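You operate a simulated robot arm through the tools that you are given. There is no shell and no other tool. Be economical: measure what you need, move in short steps, check, and stop when the job is done.

You are at the controls of a simulated two-armed robot. One attempt, no reset.

## Task
On the belt top, fold the striped cloth in half and then in half again.

Only the result counts: the job must be done as asked and must still hold three seconds after the hand-in. Knocking over, shifting, dropping, spilling or breaking anything else fails it. Flat cloth is picked up by pressing the open fingertips on it (5 to 10 N) and closing them slowly along it; thin cloth reads only 2 to 8 mm in the jaws.

## Robot
Two 7-joint arms with two-finger parallel grippers on one trunk, on a base that drives. Base frame: it is fixed to the floor where the robot stands at the start and does not move with it; the origin is under the middle of the robot, x ahead of it, y to its left, z up; the surface under the hand at the start is at about z = 0.85. Lengths are in m, angles in degrees, forces in N, time in s.
The left shoulder is at the start at [0.07, 0.163, 1.17], the right one opposite. With the tool pointing down near the work surface each hand reaches from about 0.4 to 0.88 m from the robot's upright axis, wherever it stands, measured 20 degrees to its own side. Places, roughly: belt top [0.7, 0.2, 0.8]. Payload 3.43 kg a hand.
Tool frame (each hand has its own): the origin (TCP) lies between the finger pads and is the grasp point; the fingertips stand 0.034 m ahead of it; z points along the fingers, y is the line along which they close. Largest opening 0.128 m; finger width 0.024, thickness 0.012; the body of the gripper, 0.048 by 0.13 m, starts 0.096 m behind the TCP.
Orientation is told as [roll, pitch, yaw] about the base's x, y, z axes, in that order, counted from this pose: with the fingers straight down and closing along the base's y, the tool's x points along the base's -x, its y along +y and its z along -z.

## Interface
- The arms move only by the tool send_rows. It takes "left_plan", "right_plan" or both (then of equal length, played together; a hand with none holds still); each is a list of rows, each an object (a shift or turn left out is 0, a gripper value left out holds the last) with "translation": the shift along the base's x, y, z in units of 25 mm (1.0 is 25 mm), a list of three; "delta_rot": the turn, a rotation vector about the base's x, y, z in units of 4 degrees (1.0 is 4 degrees), a list of three. In form: [{"translation": [tx, ty, tz], "delta_rot": [ax, ay, az]}, ...]. A call has 1 to 12 rows; each row shifts and turns the commanded pose from where the row before left it. "left_hand" and "right_hand" are, for a hand that has rows, the opening in per cent of the stroke, from 0 (shut) to 100 (fully open), set as the call begins (left out, the last holds). A call with a number of a shift or a turn outside -1 to 1 is refused whole. A row lasts 0.2 s, in which the tool goes at most 0.05 m and 8.6 degrees; a call with a longer step from one row to the next is refused whole, and so is a gripper value outside its range. A pose out of reach is approached as far as the arm can. The call stops where the force on the tool passes 40 N (or 10 N more than at its start, if that is more) or the arm is blocked; 0.2 s more then pass. Each finger travels about 0.153 m/s and halts on what it meets, pressing with about 30 N; the grip force reading is that of the motor and also rises with nothing between the fingers. The clock runs only during rows and for 0.2 s after the last one: add rows that do not move to give the fingers time. It gives the time, the measured TCP pose, the force on the tool (base axes), the opening and the grip force at its end, in the units of the frame above (readings bear some noise), with the torque about the TCP (base axes, N m) and any sound that the robot's microphone picked up.
- Cameras (640 x 400 px; columns grow to the right, rows downward): "scene" is now at [0.1335, 0.0015, 1.3767]; the picture's right is [-0.13, -0.99, 0.00], its down [-0.69, 0.09, -0.72] and it looks along [0.72, -0.09, -0.69] (base axes); focal length 289 px, centre (320, 200). "left" rides on the left gripper at [0.076, 0.011, -0.16] in its tool frame; the picture's right is [-0.15, 0.99, 0.00], its down [-0.88, -0.13, -0.46] and it looks along [-0.45, -0.07, 0.89] (tool axes); focal length 234 px, centre (320, 200). "right" rides on the right gripper at [0.076, -0.011, -0.16] in its tool frame; the picture's right is [0.15, 0.99, 0.00], its down [-0.88, 0.13, -0.46] and it looks along [-0.45, 0.07, 0.89] (tool axes); focal length 234 px, centre (320, 200).
- capture(camera): a new picture of that camera. The clock stands still meanwhile.
- move_column(by): slides the trunk up (or, below 0, down) by that many m; the arms and the scene camera ride with it, the base frame stays. It gives what a move gives, with no picture.
- roll_base(legs): drives the robot by 1 to 6 legs, each [ahead, left, turn to the left] in m, m and degrees, along the robot's own axes; the way and the turn of a leg run together, so that a leg with both is an arc; at most 1.5 m and 180 degrees a leg. The arms and the cameras ride along, it lands a little off, and it stops where it bumps. It gives what a move gives.
- turn_head(pan, tilt): turns the head with the scene camera to pan (to the left, within 86 degrees either way) and tilt (down, from -29 to 69), counted from straight ahead of the robot. It gives what a move gives.
- pixel_to_xyz(camera, pixels): for up to 12 pixels [column, row] of the newest picture of that camera ("zoom" is the newest enlarged one), the place [x, y, z] in the base frame of the surface seen there, good to about 0.003 m, but the place of the scene camera against the robot may be out by one fixed shift of up to 0.018 m in any direction. The clock stands still meanwhile.
- close_up(camera, box): a new picture of the part [left, top, right, bottom] of that camera's present view, enlarged. The clock stands still meanwhile.
- hand_in(): hands the job in; it is judged then, once.

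Keep the steps short. Do not move on a guess: measure, check each grasp and each placing, and mend mistakes. In all there are 80 turns and 62 pictures (those below and enlarged ones count). Leave the grippers open and the arms clear of the work at the hand-in unless told otherwise, and finish with a single line.

The tools are called after "Emit:" as name(argument=value, ...) on one line, values as JSON. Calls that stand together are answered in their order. send_rows: Moves the arms, as the interface text tells. Its arguments: {"type":"object","properties":{"left_plan":{"type":"array","items":{"type":"object","properties":{"translation":{"type":"array","items":{"type":"number"}},"delta_rot":{"type":"array","items":{"type":"number"}}}}},"left_hand":{"type":"number"},"right_plan":{"type":"array","items":{"type":"object","properties":{"translation":{"type":"array","items":{"type":"number"}},"delta_rot":{"type":"array","items":{"type":"number"}}}}},"right_hand":{"type":"number"}},"required":[]} The other tools are called the same way: move_column (by) slides the trunk up or down; roll_base (legs) drives the base; turn_head (pan, tilt) turns the head that bears the scene camera; capture (camera) takes a picture; pixel_to_xyz (camera, pixels) gives the place of the surface under pixels of a picture; close_up (camera, box) takes an enlarged picture of a part of a camera's view; hand_in () hands the job in.

At the start:

```text
t: 0.0
left_eef_pos: [0.6063, 0.1774, 1.0642]
left_tool_rot: [-0.1, 0.0, -0.1]
left_force: [-0.2, 0.2, -0.1]
left_ft_torque: [0.01, 0.03, 0.02]
left_width: 0.1278
left_grasp_force: 0.0
right_eef_pos: [0.5179, -0.2203, 1.096]
right_tool_rot: [0.0, 0.0, -0.1]
right_force: [0.5, 0.5, 0.8]
right_ft_torque: [0.02, -0.03, 0.0]
right_width: 0.128
right_grasp_force: 0.1
trunk travel left (down, up): [-0.65, 0.29]
robot x, y, heading: [-0.0015, 0.0023, 0.1]
head pan, tilt: [-7.4, 43.8]
```

scene: 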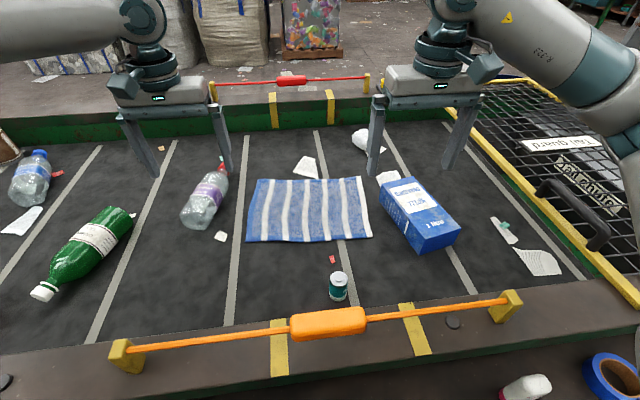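
right: 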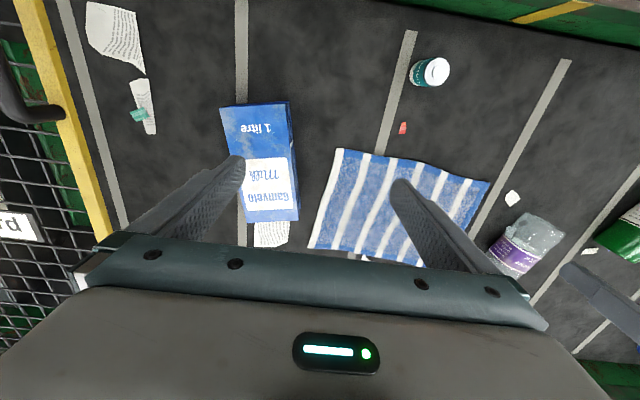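
left: 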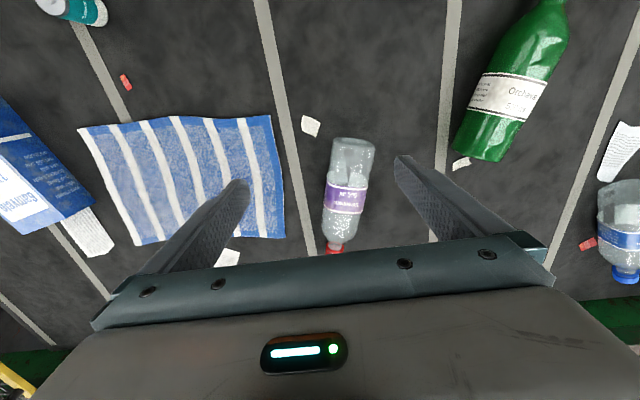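

I see the striped cloth at the middle of the scene picture, corners near (257,179), (362,177), (372,238), (247,242). I measure these and the neighbours.

Emit:
pixel_to_xyz(camera="scene", pixels=[[258, 180], [361, 178], [371, 236], [249, 241], [310, 208], [310, 239], [253, 210], [366, 208], [310, 180], [300, 260], [384, 190], [420, 250]])

Emit:
pixel_to_xyz(camera="left", pixels=[[82, 130], [268, 118], [281, 234], [138, 241], [345, 190], [180, 180]])

Emit:
close_up(camera="scene", box=[170, 120, 470, 310])

```text
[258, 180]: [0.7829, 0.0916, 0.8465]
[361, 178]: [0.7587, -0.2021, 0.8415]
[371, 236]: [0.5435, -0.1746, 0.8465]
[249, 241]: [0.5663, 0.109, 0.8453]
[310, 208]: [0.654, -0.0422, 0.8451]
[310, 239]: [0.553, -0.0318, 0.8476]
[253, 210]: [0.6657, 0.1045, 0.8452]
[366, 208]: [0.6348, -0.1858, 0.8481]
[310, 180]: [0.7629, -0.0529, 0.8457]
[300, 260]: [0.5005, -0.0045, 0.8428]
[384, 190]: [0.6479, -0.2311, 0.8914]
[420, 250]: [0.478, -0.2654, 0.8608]
```

```text
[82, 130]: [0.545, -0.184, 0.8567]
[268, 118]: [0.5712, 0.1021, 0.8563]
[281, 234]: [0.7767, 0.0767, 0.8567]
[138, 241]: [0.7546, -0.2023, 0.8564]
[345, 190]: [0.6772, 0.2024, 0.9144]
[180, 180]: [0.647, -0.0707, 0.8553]
```

```text
2.11 times, centred on (320, 215) of scene
```

zoom: 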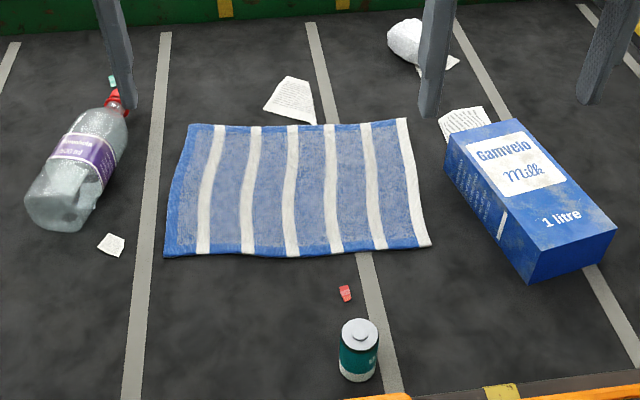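

The left hand's camera reads the cloth corners at near-right (0.545,-0.184), near-left (0.571,0.102), far-left (0.777,0.077), far-right (0.755,-0.202), with the belt at about z 0.855. The scene camera is off by about 1 cm. My plan is to fold the near edge onto the far edge with both hands, then fold one end onto the other. First I turn both hands so they close across the near edge and bring them over the near corners (half the way now).

Emit:
send_rows(left_plan=[{"translation": [-0.038, -0.173, -0.173], "delta_rot": [0, 0, -0.99]}, {"translation": [-0.038, -0.173, -0.173], "delta_rot": [0, 0, -0.99]}, {"translation": [-0.038, -0.173, -0.173], "delta_rot": [0, 0, -0.99]}, {"translation": [-0.038, -0.173, -0.173], "delta_rot": [0, 0, -0.99]}, {"translation": [-0.038, -0.173, -0.173], "delta_rot": [0, 0, -0.99]}, {"translation": [-0.038, -0.173, -0.173], "delta_rot": [0, 0, -0.99]}, {"translation": [-0.038, -0.173, -0.173], "delta_rot": [0, 0, -0.99]}, {"translation": [-0.038, -0.173, -0.173], "delta_rot": [0, 0, -0.99]}, {"translation": [-0.038, -0.173, -0.173], "delta_rot": [0, 0, -0.99]}, {"translation": [-0.038, -0.173, -0.173], "delta_rot": [0, 0, -0.99]}, {"translation": [-0.038, -0.173, -0.173], "delta_rot": [0, 0, -0.99]}, {"translation": [-0.038, -0.173, -0.173], "delta_rot": [0, 0, -0.99]}], right_plan=[{"translation": [0.074, 0.105, -0.227], "delta_rot": [0, 0, 0.885]}, {"translation": [0.074, 0.105, -0.227], "delta_rot": [0, 0, 0.885]}, {"translation": [0.074, 0.105, -0.227], "delta_rot": [0, 0, 0.885]}, {"translation": [0.074, 0.105, -0.227], "delta_rot": [0, 0, 0.885]}, {"translation": [0.074, 0.105, -0.227], "delta_rot": [0, 0, 0.885]}, {"translation": [0.074, 0.105, -0.227], "delta_rot": [0, 0, 0.885]}, {"translation": [0.074, 0.105, -0.227], "delta_rot": [0, 0, 0.885]}, {"translation": [0.074, 0.105, -0.227], "delta_rot": [0, 0, 0.885]}, {"translation": [0.074, 0.105, -0.227], "delta_rot": [0, 0, 0.885]}, {"translation": [0.074, 0.105, -0.227], "delta_rot": [0, 0, 0.885]}, {"translation": [0.074, 0.105, -0.227], "delta_rot": [0, 0, 0.885]}, {"translation": [0.074, 0.105, -0.227], "delta_rot": [0, 0, 0.885]}], left_hand=24, right_hand=24)

```text
t: 2.6
left_eef_pos: [0.5951, 0.1242, 1.013]
left_tool_rot: [0.0, 0.1, -47.6]
left_force: [0.0, -0.2, -1.8]
left_ft_torque: [0.01, -0.02, 0.01]
left_width: 0.0305
left_grasp_force: 0.1
right_eef_pos: [0.54, -0.1913, 1.0282]
right_tool_rot: [0.1, 0.0, 42.5]
right_force: [0.5, 0.6, -0.6]
right_ft_torque: [0.0, 0.0, -0.05]
right_width: 0.0308
right_grasp_force: 0.2
trunk travel left (down, up): [-0.65, 0.29]
robot x, y, heading: [0.0004, -0.0012, 0.3]
head pan, tilt: [-7.4, 43.8]
```

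Both hands track the plan. I send the second half of the same motion.

Emit:
send_rows(left_plan=[{"translation": [-0.038, -0.173, -0.173], "delta_rot": [0, 0, -0.99]}, {"translation": [-0.038, -0.173, -0.173], "delta_rot": [0, 0, -0.99]}, {"translation": [-0.038, -0.173, -0.173], "delta_rot": [0, 0, -0.99]}, {"translation": [-0.038, -0.173, -0.173], "delta_rot": [0, 0, -0.99]}, {"translation": [-0.038, -0.173, -0.173], "delta_rot": [0, 0, -0.99]}, {"translation": [-0.038, -0.173, -0.173], "delta_rot": [0, 0, -0.99]}, {"translation": [-0.038, -0.173, -0.173], "delta_rot": [0, 0, -0.99]}, {"translation": [-0.038, -0.173, -0.173], "delta_rot": [0, 0, -0.99]}, {"translation": [-0.038, -0.173, -0.173], "delta_rot": [0, 0, -0.99]}, {"translation": [-0.038, -0.173, -0.173], "delta_rot": [0, 0, -0.99]}, {"translation": [-0.038, -0.173, -0.173], "delta_rot": [0, 0, -0.99]}, {"translation": [-0.038, -0.173, -0.173], "delta_rot": [0, 0, -0.99]}], right_plan=[{"translation": [0.074, 0.105, -0.227], "delta_rot": [0, 0, 0.885]}, {"translation": [0.074, 0.105, -0.227], "delta_rot": [0, 0, 0.885]}, {"translation": [0.074, 0.105, -0.227], "delta_rot": [0, 0, 0.885]}, {"translation": [0.074, 0.105, -0.227], "delta_rot": [0, 0, 0.885]}, {"translation": [0.074, 0.105, -0.227], "delta_rot": [0, 0, 0.885]}, {"translation": [0.074, 0.105, -0.227], "delta_rot": [0, 0, 0.885]}, {"translation": [0.074, 0.105, -0.227], "delta_rot": [0, 0, 0.885]}, {"translation": [0.074, 0.105, -0.227], "delta_rot": [0, 0, 0.885]}, {"translation": [0.074, 0.105, -0.227], "delta_rot": [0, 0, 0.885]}, {"translation": [0.074, 0.105, -0.227], "delta_rot": [0, 0, 0.885]}, {"translation": [0.074, 0.105, -0.227], "delta_rot": [0, 0, 0.885]}, {"translation": [0.074, 0.105, -0.227], "delta_rot": [0, 0, 0.885]}])

Emit:
capture(camera="left")

Emit:
capture(camera="right")

Emit:
capture(camera="scene")

```text
t: 5.2
left_eef_pos: [0.5847, 0.0738, 0.961]
left_tool_rot: [0.0, 0.0, -95.1]
left_force: [-0.4, 0.0, 0.4]
left_ft_torque: [-0.01, 0.0, 0.04]
left_width: 0.0307
left_grasp_force: 0.0
right_eef_pos: [0.54, -0.188, 0.9865]
right_tool_rot: [-0.4, 0.6, 66.2]
right_force: [0.2, 0.2, 0.1]
right_ft_torque: [-0.01, 0.01, 0.0]
right_width: 0.0305
right_grasp_force: 0.1
right hand out of reach, approached as far as the arm can: row 7, 8, 9, 10, 11, 12
trunk travel left (down, up): [-0.65, 0.29]
robot x, y, heading: [0.0006, 0.0027, 0.1]
head pan, tilt: [-7.4, 43.8]
```

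```text
57 pictures are left
```

left: 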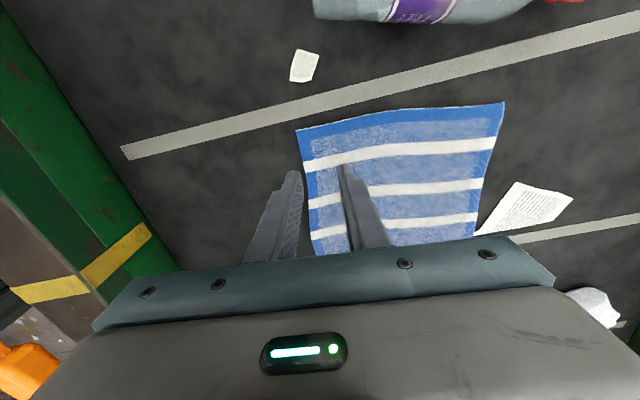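

```text
56 pictures are left
```

right: 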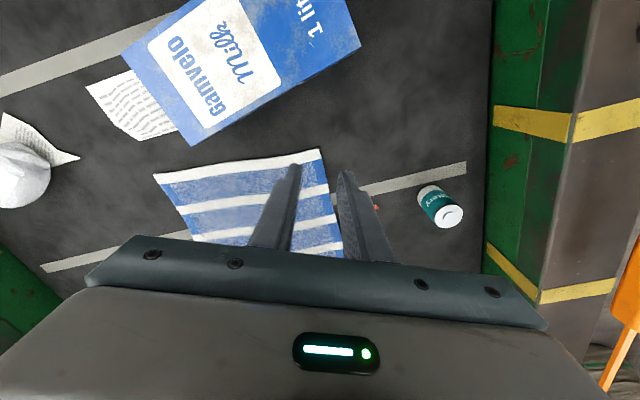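

```text
55 pictures are left
```

scene: 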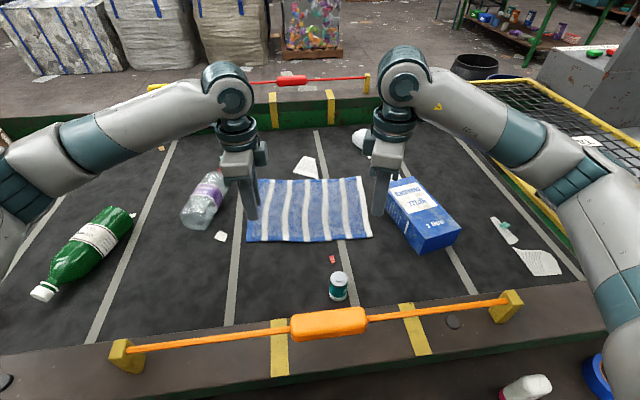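

The left hand is set at yaw -95. The right hand stopped at yaw 66, which is probably a wrist limit. I turn the right hand the other way, to yaw -95, which is the same closing line, and lift it a little while it turns.

Emit:
send_rows(right_plan=[{"translation": [0, 0, 0.2], "delta_rot": [0, 0, -1]}, {"translation": [0, 0, 0.2], "delta_rot": [0, 0, -1]}, {"translation": [0, 0, 0.2], "delta_rot": [0, 0, -1]}, {"translation": [0, 0, 0.2], "delta_rot": [0, 0, -1]}, {"translation": [0, 0, 0.2], "delta_rot": [0, 0, -1]}, {"delta_rot": [0, 0, -1]}, {"delta_rot": [0, 0, -1]}, {"delta_rot": [0, 0, -1]}, {"delta_rot": [0, 0, -1]}, {"delta_rot": [0, 0, -1]}, {"delta_rot": [0, 0, -1]}, {"delta_rot": [0, 0, -1]}])

Emit:
send_rows(right_plan=[{"delta_rot": [0, 0, -1]}, {"delta_rot": [0, 0, -1]}, {"delta_rot": [0, 0, -1]}, {"delta_rot": [0, 0, -1]}, {"delta_rot": [0, 0, -1]}, {"delta_rot": [0, 0, -1]}, {"delta_rot": [0, 0, -1]}, {"delta_rot": [0, 0, -1]}, {"delta_rot": [0, 0, -1]}, {"delta_rot": [0, 0, -1]}, {"delta_rot": [0, 0, -1]}, {"delta_rot": [0, 0, -1]}])

```text
t: 7.8
left_eef_pos: [0.5852, 0.073, 0.9616]
left_tool_rot: [0.0, 0.1, -94.9]
left_force: [-0.5, -0.1, -0.2]
left_ft_torque: [0.03, 0.0, 0.0]
left_width: 0.0305
left_grasp_force: 0.0
right_eef_pos: [0.5402, -0.1866, 1.011]
right_tool_rot: [-0.4, 0.5, 18.1]
right_force: [-0.4, -1.0, 0.5]
right_ft_torque: [0.01, -0.05, 0.02]
right_width: 0.0307
right_grasp_force: 0.1
trunk travel left (down, up): [-0.65, 0.29]
robot x, y, heading: [-0.0004, 0.0024, -0.0]
head pan, tilt: [-7.4, 43.8]
```

```text
t: 10.4
left_eef_pos: [0.585, 0.0736, 0.963]
left_tool_rot: [0.0, -0.1, -95.0]
left_force: [-1.5, 1.1, -0.1]
left_ft_torque: [0.0, 0.01, 0.02]
left_width: 0.0305
left_grasp_force: 0.0
right_eef_pos: [0.5388, -0.1861, 1.0116]
right_tool_rot: [-0.4, 0.7, -29.8]
right_force: [0.5, -0.5, -0.5]
right_ft_torque: [-0.02, 0.02, 0.0]
right_width: 0.0307
right_grasp_force: 0.0
trunk travel left (down, up): [-0.65, 0.29]
robot x, y, heading: [0.0011, -0.0016, -0.1]
head pan, tilt: [-7.4, 43.8]
```

The right hand is at yaw -30 and free. I turn it the remaining 65 degrees while moving it over its grasp point (0.5625,-0.157,0.96).

Emit:
send_rows(right_plan=[{"translation": [0.08, 0.1, 0], "delta_rot": [0, 0, -1]}, {"translation": [0.08, 0.1, 0], "delta_rot": [0, 0, -1]}, {"translation": [0.08, 0.1, 0], "delta_rot": [0, 0, -1]}, {"translation": [0.08, 0.1, 0], "delta_rot": [0, 0, -1]}, {"translation": [0.08, 0.1, 0], "delta_rot": [0, 0, -1]}, {"translation": [0.08, 0.1, 0], "delta_rot": [0, 0, -1]}, {"translation": [0.08, 0.1, 0], "delta_rot": [0, 0, -1]}, {"translation": [0.08, 0.1, 0], "delta_rot": [0, 0, -1]}, {"translation": [0.08, 0.1, 0], "delta_rot": [0, 0, -1]}, {"translation": [0.08, 0.1, 0], "delta_rot": [0, 0, -1]}, {"translation": [0.08, 0.1, 0], "delta_rot": [0, 0, -1]}, {"translation": [0.06, 0.06, 0], "delta_rot": [0, 0, -1]}])

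Emit:
send_rows(right_plan=[{"translation": [0, 0, -0.4], "delta_rot": [0.1, -0.15, -0.9]}, {"translation": [0, 0, -0.4], "delta_rot": [0, 0, -0.9]}, {"translation": [0, 0, -0.4], "delta_rot": [0, 0, -0.9]}, {"translation": [0, 0, -0.4], "delta_rot": [0, 0, -0.9]}, {"translation": [0, 0, -0.4], "delta_rot": [0, 0, -0.7]}])

Emit:
capture(camera="right")

Emit:
capture(camera="scene")

```text
t: 13.0
left_eef_pos: [0.5842, 0.0737, 0.963]
left_tool_rot: [0.0, 0.0, -95.0]
left_force: [-0.3, 0.6, 0.1]
left_ft_torque: [0.0, 0.01, 0.0]
left_width: 0.031
left_grasp_force: 0.1
right_eef_pos: [0.5636, -0.1582, 1.0122]
right_tool_rot: [-0.3, 0.5, -78.0]
right_force: [0.0, -0.5, -0.5]
right_ft_torque: [0.02, -0.01, 0.02]
right_width: 0.031
right_grasp_force: 0.0
trunk travel left (down, up): [-0.65, 0.29]
robot x, y, heading: [0.0005, 0.0004, 0.0]
head pan, tilt: [-7.4, 43.8]
```

```text
t: 14.2
left_eef_pos: [0.5843, 0.074, 0.9617]
left_tool_rot: [0.1, 0.0, -95.1]
left_force: [-0.1, -0.4, -0.8]
left_ft_torque: [-0.02, 0.01, -0.04]
left_width: 0.0306
left_grasp_force: 0.1
right_eef_pos: [0.5638, -0.1585, 0.9616]
right_tool_rot: [0.2, 0.7, -94.9]
right_force: [0.5, -0.4, -0.3]
right_ft_torque: [0.01, 0.01, -0.03]
right_width: 0.0304
right_grasp_force: 0.0
trunk travel left (down, up): [-0.65, 0.29]
robot x, y, heading: [0.0, 0.0001, -0.1]
head pan, tilt: [-7.4, 43.8]
```

```text
54 pictures are left
```

right: 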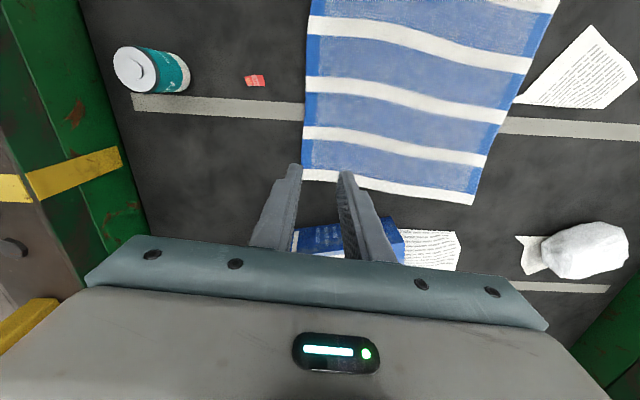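

```text
53 pictures are left
```

scene: 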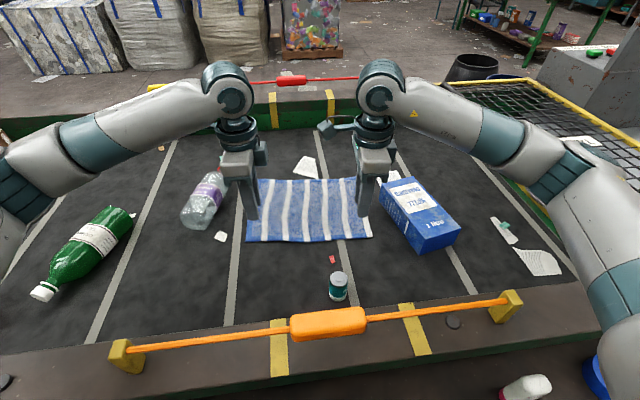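

Both hands hover at yaw -95. I measure the near and side edges from the hand pictures: the right one at (303,181) and (473,203), the left one at (297,130), (504,104) and (316,252).

Emit:
pixel_to_xyz(camera="right", pixels=[[304, 178], [471, 201], [306, 100], [500, 120], [312, 10]])

Emit:
pixel_to_xyz(camera="left", pixels=[[299, 133], [501, 107], [317, 251], [400, 120], [314, 220]])

```text
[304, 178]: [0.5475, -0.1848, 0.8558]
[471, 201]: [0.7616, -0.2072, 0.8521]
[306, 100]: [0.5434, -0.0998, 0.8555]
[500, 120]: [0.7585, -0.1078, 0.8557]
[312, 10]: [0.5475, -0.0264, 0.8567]
```

```text
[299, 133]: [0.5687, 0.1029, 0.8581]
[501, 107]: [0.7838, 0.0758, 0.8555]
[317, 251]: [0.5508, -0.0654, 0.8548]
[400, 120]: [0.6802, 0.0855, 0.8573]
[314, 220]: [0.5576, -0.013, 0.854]
```

The near edge lies at x≈0.544 under the right hand and 0.565 under the left. The outer fingers will straddle the hem, which is right. The tips are at 0.928 and the cloth at 0.856, so I lower both by 65 mm.

Emit:
send_rows(left_plan=[{"translation": [0, 0, -0.65]}, {"translation": [0, 0, -0.65]}, {"translation": [0, 0, -0.65]}, {"translation": [0, 0, -0.65]}], right_plan=[{"translation": [0, 0, -0.65], "delta_rot": [0, -0.15, 0]}, {"translation": [0, 0, -0.65]}, {"translation": [0, 0, -0.65]}, {"translation": [0, 0, -0.65]}])

Emit:
send_rows(left_plan=[{"translation": [0, 0, -0.12]}, {"translation": [0, 0, -0.12]}], right_plan=[{"translation": [0, 0, -0.12]}, {"translation": [0, 0, -0.12]}])

```text
t: 15.2
left_eef_pos: [0.5835, 0.0749, 0.8955]
left_tool_rot: [0.0, 0.0, -94.9]
left_force: [-0.2, 0.0, 0.9]
left_ft_torque: [-0.04, 0.04, 0.0]
left_width: 0.0308
left_grasp_force: 0.1
right_eef_pos: [0.5627, -0.1563, 0.8968]
right_tool_rot: [0.9, 0.9, -94.9]
right_force: [-0.3, 1.1, 0.2]
right_ft_torque: [0.04, 0.0, 0.0]
right_width: 0.031
right_grasp_force: 0.0
trunk travel left (down, up): [-0.65, 0.29]
robot x, y, heading: [-0.001, -0.0021, 0.1]
head pan, tilt: [-7.4, 43.8]
```

```text
t: 15.8
left_eef_pos: [0.5829, 0.0734, 0.8906]
left_tool_rot: [-0.2, -0.1, -95.0]
left_force: [-0.4, 0.0, -0.4]
left_ft_torque: [0.02, 0.03, 0.01]
left_width: 0.0307
left_grasp_force: 0.0
right_eef_pos: [0.5625, -0.1576, 0.8906]
right_tool_rot: [0.8, 0.9, -94.9]
right_force: [0.6, 0.0, 0.2]
right_ft_torque: [0.0, -0.01, 0.03]
right_width: 0.0309
right_grasp_force: 0.0
trunk travel left (down, up): [-0.65, 0.29]
robot x, y, heading: [-0.0006, -0.0026, -0.3]
head pan, tilt: [-7.4, 43.8]
```

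No contact yet; the tips are at about 0.8566. I go down in 2 mm steps.

Emit:
send_rows(left_plan=[{"translation": [0, 0, -0.08]}, {"translation": [0, 0, 0]}], right_plan=[{"translation": [0, 0, -0.08]}, {"translation": [0, 0, 0]}])

Emit:
send_rows(left_plan=[{"translation": [0, 0, -0.08]}, {"translation": [0, 0, 0]}], right_plan=[{"translation": [0, 0, -0.08]}, {"translation": [0, 0, 0]}])

```text
t: 16.4
left_eef_pos: [0.5832, 0.0732, 0.8882]
left_tool_rot: [0.1, 0.0, -95.1]
left_force: [-1.3, 0.0, 2.2]
left_ft_torque: [0.04, 0.02, -0.06]
left_width: 0.0305
left_grasp_force: 0.0
right_eef_pos: [0.5612, -0.1574, 0.8879]
right_tool_rot: [0.9, 0.9, -95.1]
right_force: [0.1, 0.0, 0.6]
right_ft_torque: [-0.04, -0.04, 0.0]
right_width: 0.0307
right_grasp_force: 0.0
trunk travel left (down, up): [-0.65, 0.29]
robot x, y, heading: [0.001, -0.0011, 0.0]
head pan, tilt: [-7.4, 43.8]
```

```text
t: 17.0
left_eef_pos: [0.5834, 0.0736, 0.887]
left_tool_rot: [0.1, 0.0, -95.0]
left_force: [-1.0, -0.2, 7.7]
left_ft_torque: [-0.02, 0.05, 0.01]
left_width: 0.0307
left_grasp_force: 0.0
right_eef_pos: [0.5625, -0.1573, 0.8875]
right_tool_rot: [1.0, 1.0, -95.0]
right_force: [3.1, -0.1, 5.6]
right_ft_torque: [0.03, -0.1, 0.04]
right_width: 0.0307
right_grasp_force: 0.1
trunk travel left (down, up): [-0.65, 0.29]
robot x, y, heading: [-0.002, -0.0021, 0.0]
head pan, tilt: [-7.4, 43.8]
```

Now 7.7 N on the left and 5.6 N on the right, in the wanted band. I close the fingers in small steps.

Emit:
send_rows(left_plan=[{}, {}], right_plan=[{}, {}], left_hand=17, right_hand=17)

Emit:
send_rows(left_plan=[{}, {}], right_plan=[{}, {}], left_hand=10, right_hand=10)

Emit:
send_rows(left_plan=[{}, {}, {}], right_plan=[{}, {}, {}], left_hand=0, right_hand=0)

Emit:
capture(camera="right")

Emit:
capture(camera="left")

```text
t: 17.6
left_eef_pos: [0.5835, 0.0742, 0.8868]
left_tool_rot: [0.1, -0.1, -95.0]
left_force: [4.4, -1.1, 9.5]
left_ft_torque: [-0.04, -0.18, 0.0]
left_width: 0.0206
left_grasp_force: 0.0
right_eef_pos: [0.5611, -0.156, 0.887]
right_tool_rot: [1.0, 0.8, -95.0]
right_force: [-1.6, 0.5, 9.6]
right_ft_torque: [0.02, 0.0, 0.06]
right_width: 0.0204
right_grasp_force: 0.0
trunk travel left (down, up): [-0.65, 0.29]
robot x, y, heading: [0.0031, 0.0014, -0.1]
head pan, tilt: [-7.4, 43.8]
```

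```text
t: 18.2
left_eef_pos: [0.5833, 0.0737, 0.8856]
left_tool_rot: [0.1, -0.1, -95.0]
left_force: [0.8, -1.0, 10.2]
left_ft_torque: [-0.04, -0.11, 0.0]
left_width: 0.0117
left_grasp_force: 0.1
right_eef_pos: [0.5621, -0.157, 0.8875]
right_tool_rot: [0.9, 0.8, -95.0]
right_force: [1.7, 0.5, 8.7]
right_ft_torque: [0.01, -0.1, 0.02]
right_width: 0.011
right_grasp_force: 0.1
trunk travel left (down, up): [-0.65, 0.29]
robot x, y, heading: [-0.0026, -0.0011, 0.2]
head pan, tilt: [-7.4, 43.8]
```

```text
t: 19.0
left_eef_pos: [0.5841, 0.0742, 0.8868]
left_tool_rot: [0.1, 0.0, -95.0]
left_force: [0.7, -0.9, 10.3]
left_ft_torque: [-0.03, -0.04, -0.01]
left_width: 0.0041
left_grasp_force: 29.5
right_eef_pos: [0.5601, -0.1571, 0.8879]
right_tool_rot: [0.9, 0.9, -95.0]
right_force: [-0.7, 0.2, 7.3]
right_ft_torque: [0.02, 0.04, -0.06]
right_width: 0.0043
right_grasp_force: 29.7
trunk travel left (down, up): [-0.65, 0.29]
robot x, y, heading: [0.0014, -0.0015, 0.1]
head pan, tilt: [-7.4, 43.8]
```

```text
52 pictures are left
```

right: 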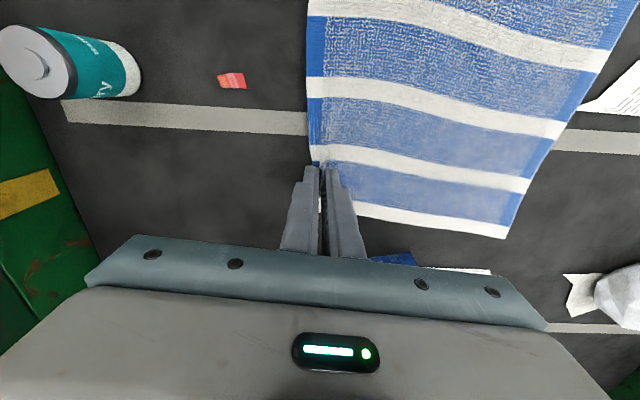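

```text
51 pictures are left
```

left: 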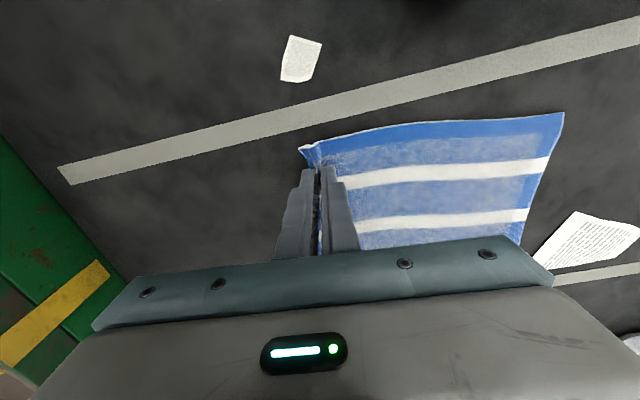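

Both jaws read about 4 mm, so cloth is gripped. I lift 40 mm while going slightly forward, then look.

Emit:
send_rows(left_plan=[{"translation": [0, 0, 0.4]}, {"translation": [0.1, 0, 0.4]}, {"translation": [0.2, 0, 0.4]}, {"translation": [0.2, 0, 0.4]}], right_plan=[{"translation": [0, 0, 0.4]}, {"translation": [0.1, 0, 0.4]}, {"translation": [0.2, 0, 0.4]}, {"translation": [0.2, 0, 0.4]}])

Emit:
close_up(camera="scene", box=[170, 120, 470, 310])

```text
t: 20.0
left_eef_pos: [0.5966, 0.0736, 0.9269]
left_tool_rot: [-0.1, 0.0, -95.1]
left_force: [-0.3, -0.1, 0.5]
left_ft_torque: [0.03, 0.0, -0.01]
left_width: 0.0041
left_grasp_force: 30.1
right_eef_pos: [0.5752, -0.1577, 0.9269]
right_tool_rot: [0.8, 0.8, -95.0]
right_force: [-0.4, 0.7, 0.0]
right_ft_torque: [0.0, -0.02, -0.05]
right_width: 0.004
right_grasp_force: 29.9
trunk travel left (down, up): [-0.65, 0.29]
robot x, y, heading: [-0.0006, 0.0019, 0.1]
head pan, tilt: [-7.4, 43.8]
```

```text
2.11 times, centred on (320, 215) of scene
```

zoom: 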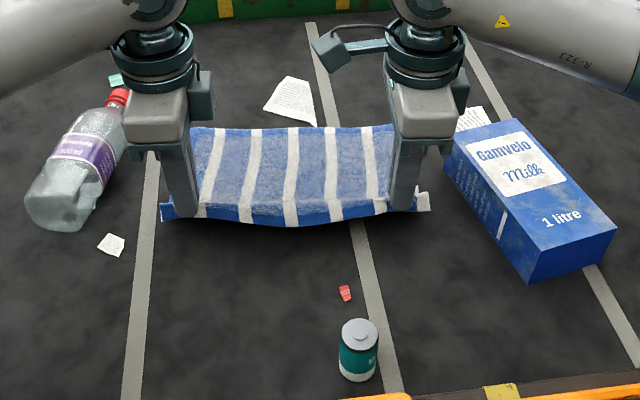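

The cloth lifts cleanly, with both corners held. I carry the hem over in an arc toward the far edge. Pinch targets are left (0.759,0.058) and right (0.736,-0.173).

Emit:
send_rows(left_plan=[{"translation": [0.54, -0.053, 0.4]}, {"translation": [0.54, -0.053, 0.4]}, {"translation": [0.54, -0.053, 0.3]}, {"translation": [0.54, -0.053, 0.2]}, {"translation": [0.54, -0.053, 0.1]}, {"translation": [0.54, -0.053, 0]}, {"translation": [0.54, -0.053, -0.1]}, {"translation": [0.54, -0.053, -0.2]}, {"translation": [0.54, -0.053, -0.4]}, {"translation": [0.54, -0.053, -0.4]}, {"translation": [0.54, -0.053, -0.5]}, {"translation": [0.54, -0.053, -0.5]}], right_plan=[{"translation": [0.54, -0.053, 0.4]}, {"translation": [0.54, -0.053, 0.4]}, {"translation": [0.54, -0.053, 0.3]}, {"translation": [0.54, -0.053, 0.2]}, {"translation": [0.54, -0.053, 0.1]}, {"translation": [0.54, -0.053, 0]}, {"translation": [0.54, -0.053, -0.1]}, {"translation": [0.54, -0.053, -0.2]}, {"translation": [0.54, -0.053, -0.4]}, {"translation": [0.54, -0.053, -0.4]}, {"translation": [0.54, -0.053, -0.5]}, {"translation": [0.54, -0.053, -0.5]}])

Emit:
close_up(camera="scene", box=[170, 120, 470, 310])

Emit:
capture(camera="left")

Emit:
capture(camera="right")

```text
t: 22.6
left_eef_pos: [0.7599, 0.0593, 0.9082]
left_tool_rot: [0.0, 0.0, -95.0]
left_force: [0.4, 0.5, -0.1]
left_ft_torque: [0.01, 0.01, -0.02]
left_width: 0.0043
left_grasp_force: 30.1
right_eef_pos: [0.7374, -0.1725, 0.9084]
right_tool_rot: [0.7, 0.9, -95.0]
right_force: [-0.6, -0.2, -0.1]
right_ft_torque: [-0.01, 0.01, -0.03]
right_width: 0.0038
right_grasp_force: 29.7
trunk travel left (down, up): [-0.65, 0.29]
robot x, y, heading: [0.0015, -0.0036, 0.1]
head pan, tilt: [-7.4, 43.8]
```

```text
2.11 times, centred on (320, 215) of scene
```

zoom: 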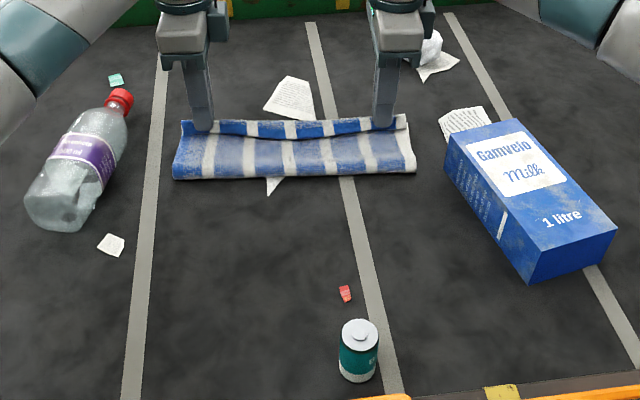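

```text
48 pictures are left
```

left: 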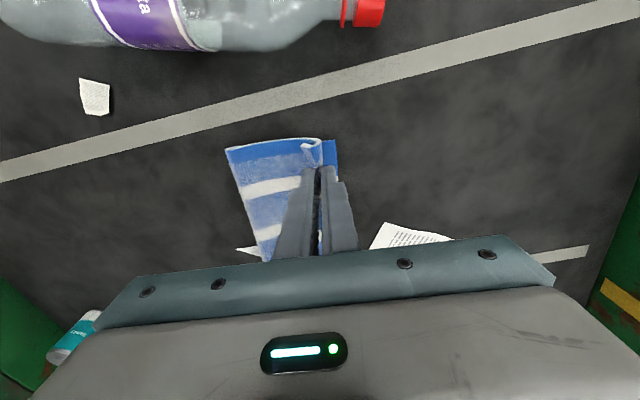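

```text
47 pictures are left
```

right: 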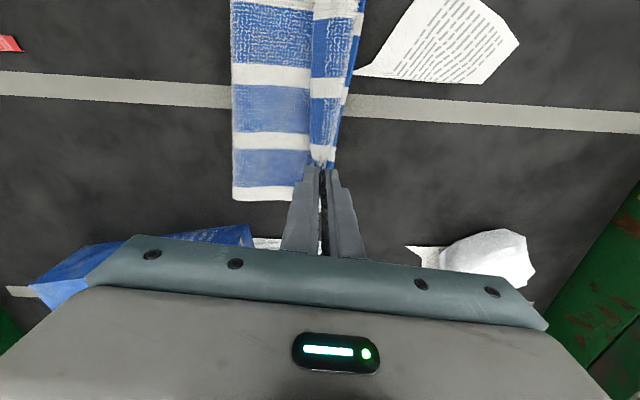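

The hem is over the far edge, with a ~20 mm flap turned back on the near side of the fingers. I lower the hands to just above the lower layer (17 mm) before releasing.

Emit:
send_rows(left_plan=[{"translation": [0.05, 0, -0.25]}, {"translation": [0.05, 0, -0.25]}, {"translation": [0, 0, -0.2]}], right_plan=[{"translation": [0.05, 0, -0.25]}, {"translation": [0.05, 0, -0.25]}, {"translation": [0, 0, -0.2]}])

Emit:
send_rows(left_plan=[{}, {}], right_plan=[{}, {}], left_hand=14, right_hand=14)

Emit:
send_rows(left_plan=[{"translation": [0, 0, 0.5]}, {"translation": [0, 0, 0.8]}, {"translation": [0, 0, 0.8]}], right_plan=[{"translation": [0, 0, 0.5]}, {"translation": [0, 0, 0.8]}, {"translation": [0, 0, 0.8]}])

Emit:
capture(camera="left")

Emit:
capture(camera="right")

Emit:
close_up(camera="scene", box=[220, 140, 420, 265])

```text
t: 23.4
left_eef_pos: [0.7598, 0.0575, 0.895]
left_tool_rot: [0.2, 0.0, -95.1]
left_force: [0.6, -1.5, 9.9]
left_ft_torque: [-0.03, -0.04, -0.04]
left_width: 0.004
left_grasp_force: 30.3
right_eef_pos: [0.7395, -0.1736, 0.8957]
right_tool_rot: [1.0, 0.9, -95.0]
right_force: [-1.9, -1.0, 9.0]
right_ft_torque: [-0.03, 0.02, 0.01]
right_width: 0.0041
right_grasp_force: 29.9
trunk travel left (down, up): [-0.65, 0.29]
robot x, y, heading: [-0.0016, 0.0, 0.2]
head pan, tilt: [-7.4, 43.8]
```

```text
t: 24.0
left_eef_pos: [0.7605, 0.0589, 0.8906]
left_tool_rot: [0.0, 0.0, -95.1]
left_force: [0.8, -2.5, 5.1]
left_ft_torque: [-0.05, 0.05, 0.02]
left_width: 0.0172
left_grasp_force: 0.1
right_eef_pos: [0.7394, -0.1743, 0.8926]
right_tool_rot: [0.9, 0.9, -95.0]
right_force: [1.0, -0.2, 4.8]
right_ft_torque: [-0.05, -0.02, 0.0]
right_width: 0.0169
right_grasp_force: 0.1
trunk travel left (down, up): [-0.65, 0.29]
robot x, y, heading: [-0.0003, 0.0009, 0.1]
head pan, tilt: [-7.4, 43.8]
```

```text
t: 24.8
left_eef_pos: [0.7597, 0.0577, 0.9453]
left_tool_rot: [0.0, 0.0, -94.9]
left_force: [1.1, 0.0, 0.9]
left_ft_torque: [-0.01, 0.0, 0.0]
left_width: 0.0181
left_grasp_force: 0.0
right_eef_pos: [0.7408, -0.1726, 0.9455]
right_tool_rot: [1.0, 0.9, -95.0]
right_force: [0.0, -0.1, 0.8]
right_ft_torque: [-0.02, 0.0, 0.01]
right_width: 0.0181
right_grasp_force: 0.1
trunk travel left (down, up): [-0.65, 0.29]
robot x, y, heading: [0.0013, -0.0028, 0.1]
head pan, tilt: [-7.4, 43.8]
```

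```text
46 pictures are left
```

left: 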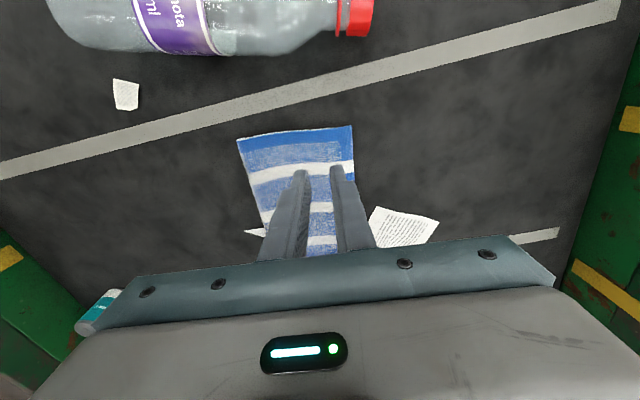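

```text
45 pictures are left
```

right: 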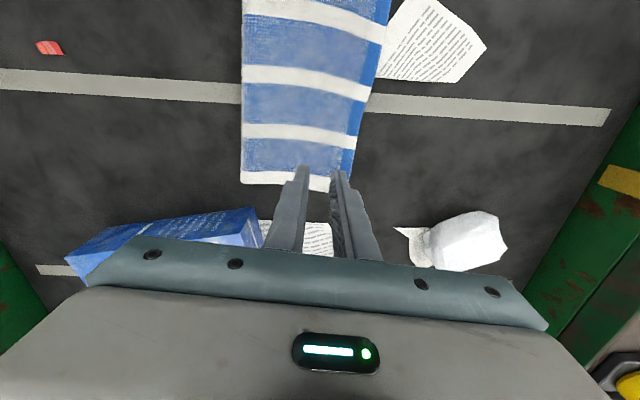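

```text
3.20 times, centred on (320, 202) of scene
```

zoom: 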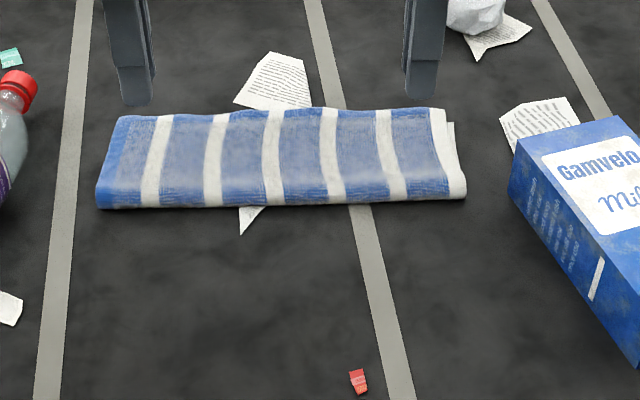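

The first fold came out flat and square, and the hem has unrolled by itself. Next I measure the folded cloth, and I raise the right hand out of the way while the left starts turning to yaw -5 for the second fold.

Emit:
pixel_to_xyz(camera="left", pixels=[[240, 140], [350, 129], [298, 136], [258, 210], [358, 155]])

Emit:
pixel_to_xyz(camera="right", pixels=[[244, 182], [328, 189], [347, 173], [285, 184], [245, 90], [370, 90]])

Emit:
send_rows(left_plan=[{"translation": [0, 0, 0.3], "delta_rot": [0, 0, 1]}, {"translation": [0, 0, 0.3], "delta_rot": [0, 0, 1]}, {"translation": [0, 0, 0.3], "delta_rot": [0, 0, 1]}, {"translation": [0, 0, 0.3], "delta_rot": [0, 0, 1]}, {"delta_rot": [0, 0, 1]}, {"delta_rot": [0, 0, 1]}, {"delta_rot": [0, 0, 1]}, {"delta_rot": [0, 0, 1]}, {"delta_rot": [0, 0, 1]}, {"delta_rot": [0, 0, 1]}, {"delta_rot": [0, 0, 1]}, {"delta_rot": [0, 0, 1]}], right_plan=[{"translation": [0, 0, 1]}, {"translation": [0, 0, 1]}, {"translation": [0, 0, 1]}, {"translation": [0, 0, 1]}, {"translation": [-0.8, -0.6, 0.2]}, {"translation": [-1, -0.7, 0]}, {"translation": [-1, -0.7, 0]}, {"translation": [-1, -0.7, 0]}, {"translation": [-1, -0.7, 0]}, {"translation": [-1, -0.7, 0]}, {"translation": [-1, -0.7, 0]}, {"translation": [-1, -0.7, 0]}])

```text
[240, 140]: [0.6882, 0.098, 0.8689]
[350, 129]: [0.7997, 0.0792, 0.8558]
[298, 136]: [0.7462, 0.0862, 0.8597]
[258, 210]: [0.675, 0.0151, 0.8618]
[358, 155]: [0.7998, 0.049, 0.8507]
```

```text
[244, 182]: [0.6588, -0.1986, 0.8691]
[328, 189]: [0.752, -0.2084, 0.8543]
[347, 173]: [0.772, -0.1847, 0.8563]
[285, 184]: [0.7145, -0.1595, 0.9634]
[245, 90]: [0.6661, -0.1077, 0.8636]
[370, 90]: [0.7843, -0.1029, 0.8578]
```

```text
t: 27.4
left_eef_pos: [0.7596, 0.0577, 0.9758]
left_tool_rot: [0.1, 0.0, -47.1]
left_force: [-0.1, 0.1, -1.0]
left_ft_torque: [0.01, 0.01, 0.02]
left_width: 0.0176
left_grasp_force: 0.0
right_eef_pos: [0.5447, -0.3129, 1.0484]
right_tool_rot: [0.8, 0.8, -94.8]
right_force: [-0.3, -1.1, 0.1]
right_ft_torque: [0.04, -0.05, 0.01]
right_width: 0.0179
right_grasp_force: 0.0
trunk travel left (down, up): [-0.65, 0.29]
robot x, y, heading: [-0.0007, 0.0018, -0.0]
head pan, tilt: [-7.4, 43.8]
```

The left end runs from (0.688,0.098) to about (0.795,0.079), middle near (0.741,0.089). I finish the turn to yaw -6 above (0.740,0.081), opening the fingers to 30 mm.

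Emit:
send_rows(left_plan=[{"translation": [-0.08, 0.093, 0], "delta_rot": [0, 0, 1]}, {"translation": [-0.08, 0.093, 0], "delta_rot": [0, 0, 1]}, {"translation": [-0.08, 0.093, 0], "delta_rot": [0, 0, 1]}, {"translation": [-0.08, 0.093, 0], "delta_rot": [0, 0, 1]}, {"translation": [-0.08, 0.093, 0], "delta_rot": [0, 0, 1]}, {"translation": [-0.08, 0.093, 0], "delta_rot": [0, 0, 1]}, {"translation": [-0.08, 0.093, 0], "delta_rot": [0, 0, 1]}, {"translation": [-0.08, 0.093, 0], "delta_rot": [0, 0, 1]}, {"translation": [-0.08, 0.093, 0], "delta_rot": [0, 0, 1]}, {"translation": [-0.08, 0.093, 0], "delta_rot": [0, 0, 1]}, {"delta_rot": [0, 0, 0.3]}], left_hand=24)

Emit:
capture(camera="left")

Emit:
capture(camera="scene")

```text
t: 29.8
left_eef_pos: [0.7404, 0.0817, 0.9749]
left_tool_rot: [0.0, 0.0, -5.8]
left_force: [0.1, -0.4, 1.3]
left_ft_torque: [0.0, 0.0, 0.01]
left_width: 0.0307
left_grasp_force: 0.0
right_eef_pos: [0.5445, -0.3135, 1.0487]
right_tool_rot: [0.6, 0.9, -95.0]
right_force: [-0.7, 0.4, -1.4]
right_ft_torque: [0.02, -0.03, 0.01]
right_width: 0.0177
right_grasp_force: 0.2
trunk travel left (down, up): [-0.65, 0.29]
robot x, y, heading: [-0.0007, -0.0009, -0.1]
head pan, tilt: [-7.4, 43.8]
```

```text
43 pictures are left
```

left: 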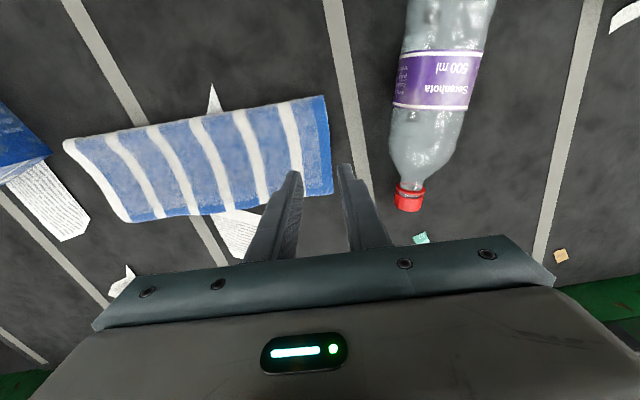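

```text
42 pictures are left
```

scene: 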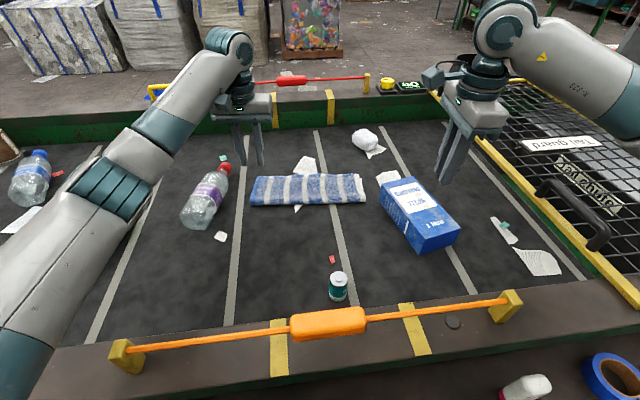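

The view is clear and the carton and bottle are where they were. I measure the left end edge along (327,98), (330,145) and (332,190).

Emit:
pixel_to_xyz(camera="left", pixels=[[324, 99], [328, 145], [330, 190], [300, 195], [70, 147], [128, 219], [322, 145], [411, 200], [130, 218]])

Emit:
close_up(camera="left", box=[240, 80, 400, 180])

```text
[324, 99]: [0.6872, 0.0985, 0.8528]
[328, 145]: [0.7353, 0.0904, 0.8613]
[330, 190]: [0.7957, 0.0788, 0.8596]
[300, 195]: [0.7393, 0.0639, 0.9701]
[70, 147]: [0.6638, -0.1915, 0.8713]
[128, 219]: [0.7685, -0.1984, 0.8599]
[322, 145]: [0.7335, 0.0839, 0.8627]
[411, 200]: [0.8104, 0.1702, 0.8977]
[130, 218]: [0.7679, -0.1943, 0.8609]
```

```text
4.00 times, centred on (320, 130) of left
```

zoom: 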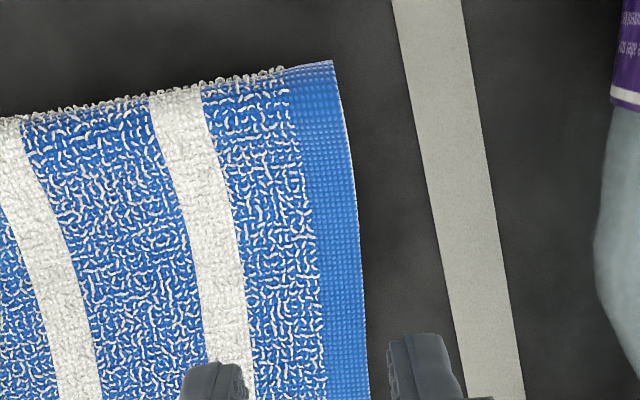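

The edge sits at y≈0.0905 at x 0.74, 9 mm outside the hand's centre, so the outer finger will come down just off the edge and push both layers. I lower 76 mm, then step.

Emit:
send_rows(left_plan=[{"translation": [0, 0, -0.76], "delta_rot": [0, 0, -0.5]}, {"translation": [0, 0, -0.76]}, {"translation": [0, 0, -0.76]}, {"translation": [0, 0, -0.76]}])

Emit:
send_rows(left_plan=[{"translation": [0, 0, -0.16]}, {"translation": [0, 0, -0.08]}, {}])

Emit:
capture(camera="left")

```text
t: 30.8
left_eef_pos: [0.7407, 0.0796, 0.8973]
left_tool_rot: [0.0, 0.1, -7.9]
left_force: [0.0, 0.4, -0.2]
left_ft_torque: [0.03, 0.01, 0.02]
left_width: 0.0305
left_grasp_force: 0.0
right_eef_pos: [0.545, -0.3118, 1.047]
right_tool_rot: [0.8, 0.9, -95.0]
right_force: [0.0, -0.3, -0.2]
right_ft_torque: [0.0, -0.01, -0.01]
right_width: 0.0178
right_grasp_force: 0.1
trunk travel left (down, up): [-0.65, 0.29]
robot x, y, heading: [-0.0033, 0.001, 0.0]
head pan, tilt: [-7.4, 43.8]
```

```text
t: 31.6
left_eef_pos: [0.7407, 0.0807, 0.8911]
left_tool_rot: [0.0, 0.1, -7.8]
left_force: [0.0, -0.4, 2.4]
left_ft_torque: [-0.02, 0.0, -0.02]
left_width: 0.0306
left_grasp_force: 0.0
right_eef_pos: [0.5456, -0.3111, 1.0478]
right_tool_rot: [0.8, 0.9, -95.0]
right_force: [1.1, -0.4, -0.1]
right_ft_torque: [-0.01, -0.03, -0.03]
right_width: 0.018
right_grasp_force: 0.1
trunk travel left (down, up): [-0.65, 0.29]
robot x, y, heading: [0.0016, -0.001, 0.1]
head pan, tilt: [-7.4, 43.8]
```

```text
40 pictures are left
```

left: 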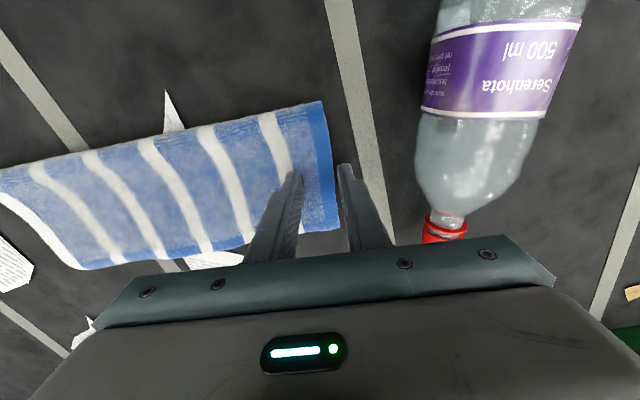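

2.4 N so far, with the outer finger off the edge at (345,170). I press 3 mm more so that the outer finger also reaches the belt.

Emit:
send_rows(left_plan=[{"translation": [0, 0, -0.06]}, {"translation": [0, 0, -0.06]}, {}])

```text
t: 32.4
left_eef_pos: [0.7418, 0.0811, 0.8898]
left_tool_rot: [-0.1, 0.0, -7.8]
left_force: [1.5, 1.0, 6.8]
left_ft_torque: [-0.13, -0.1, 0.05]
left_width: 0.0302
left_grasp_force: 0.0
right_eef_pos: [0.5449, -0.3112, 1.0477]
right_tool_rot: [1.0, 1.0, -95.0]
right_force: [-0.2, -0.6, 0.2]
right_ft_torque: [0.01, 0.0, 0.0]
right_width: 0.0179
right_grasp_force: 0.1
trunk travel left (down, up): [-0.65, 0.29]
robot x, y, heading: [0.0002, -0.001, 0.0]
head pan, tilt: [-7.4, 43.8]
```

6.8 N now. I press 1.5 mm more, then close slowly in steps.

Emit:
send_rows(left_plan=[{"translation": [0, 0, -0.06]}, {}], left_hand=20)

Emit:
send_rows(left_plan=[{}, {}], left_hand=15)

Emit:
send_rows(left_plan=[{}, {}], left_hand=9)

Emit:
send_rows(left_plan=[{}, {}, {}], left_hand=0)

Emit:
close_up(camera="left", box=[220, 80, 420, 205])

```text
t: 33.0
left_eef_pos: [0.7405, 0.082, 0.8895]
left_tool_rot: [0.1, 0.0, -7.8]
left_force: [4.0, 1.1, 12.9]
left_ft_torque: [-0.22, -0.13, 0.05]
left_width: 0.0241
left_grasp_force: 0.1
right_eef_pos: [0.5439, -0.3113, 1.0492]
right_tool_rot: [0.9, 0.9, -95.0]
right_force: [1.2, 0.6, 0.5]
right_ft_torque: [0.0, -0.01, -0.02]
right_width: 0.0178
right_grasp_force: 0.0
trunk travel left (down, up): [-0.65, 0.29]
robot x, y, heading: [0.0015, 0.0024, 0.0]
head pan, tilt: [-7.4, 43.8]
```

```text
t: 33.6
left_eef_pos: [0.7395, 0.0799, 0.8886]
left_tool_rot: [0.0, -0.1, -7.9]
left_force: [4.8, -1.7, 15.4]
left_ft_torque: [-0.3, -0.12, 0.03]
left_width: 0.0199
left_grasp_force: 0.8
right_eef_pos: [0.544, -0.3124, 1.0481]
right_tool_rot: [0.9, 0.9, -95.0]
right_force: [0.5, -0.2, 0.2]
right_ft_torque: [0.01, 0.02, 0.03]
right_width: 0.0177
right_grasp_force: 0.0
trunk travel left (down, up): [-0.65, 0.29]
robot x, y, heading: [0.0031, -0.0024, -0.1]
head pan, tilt: [-7.4, 43.8]
```

```text
t: 34.2
left_eef_pos: [0.7394, 0.0808, 0.8895]
left_tool_rot: [0.1, -0.1, -7.8]
left_force: [-0.4, 0.6, 16.7]
left_ft_torque: [-0.15, 0.01, 0.01]
left_width: 0.0114
left_grasp_force: 0.3
right_eef_pos: [0.5439, -0.3123, 1.0489]
right_tool_rot: [0.9, 1.0, -95.0]
right_force: [0.1, -0.2, 0.5]
right_ft_torque: [-0.02, -0.02, 0.0]
right_width: 0.0182
right_grasp_force: 0.1
trunk travel left (down, up): [-0.65, 0.29]
robot x, y, heading: [0.0022, 0.0002, -0.0]
head pan, tilt: [-7.4, 43.8]
```

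```text
t: 35.0
left_eef_pos: [0.7383, 0.0784, 0.8888]
left_tool_rot: [0.0, -0.1, -7.9]
left_force: [-0.6, -9.1, 16.0]
left_ft_torque: [-0.47, 0.08, 0.0]
left_width: 0.0048
left_grasp_force: 29.7
right_eef_pos: [0.543, -0.3139, 1.0477]
right_tool_rot: [0.9, 0.9, -94.9]
right_force: [0.2, -0.6, -0.2]
right_ft_torque: [0.0, -0.01, 0.0]
right_width: 0.0178
right_grasp_force: 0.0
trunk travel left (down, up): [-0.65, 0.29]
robot x, y, heading: [0.0018, -0.0016, -0.2]
head pan, tilt: [-7.4, 43.8]
```

```text
3.20 times, centred on (320, 142) of left
```

zoom: 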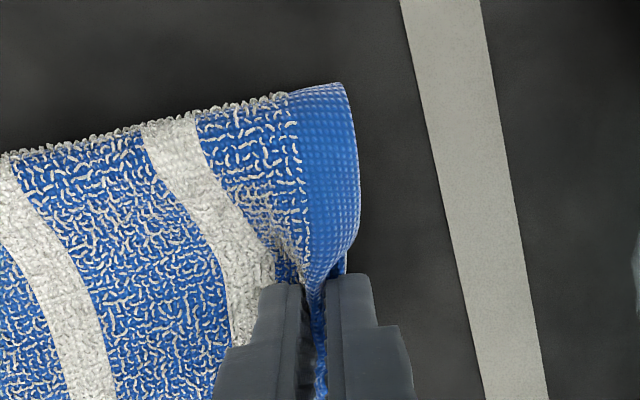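

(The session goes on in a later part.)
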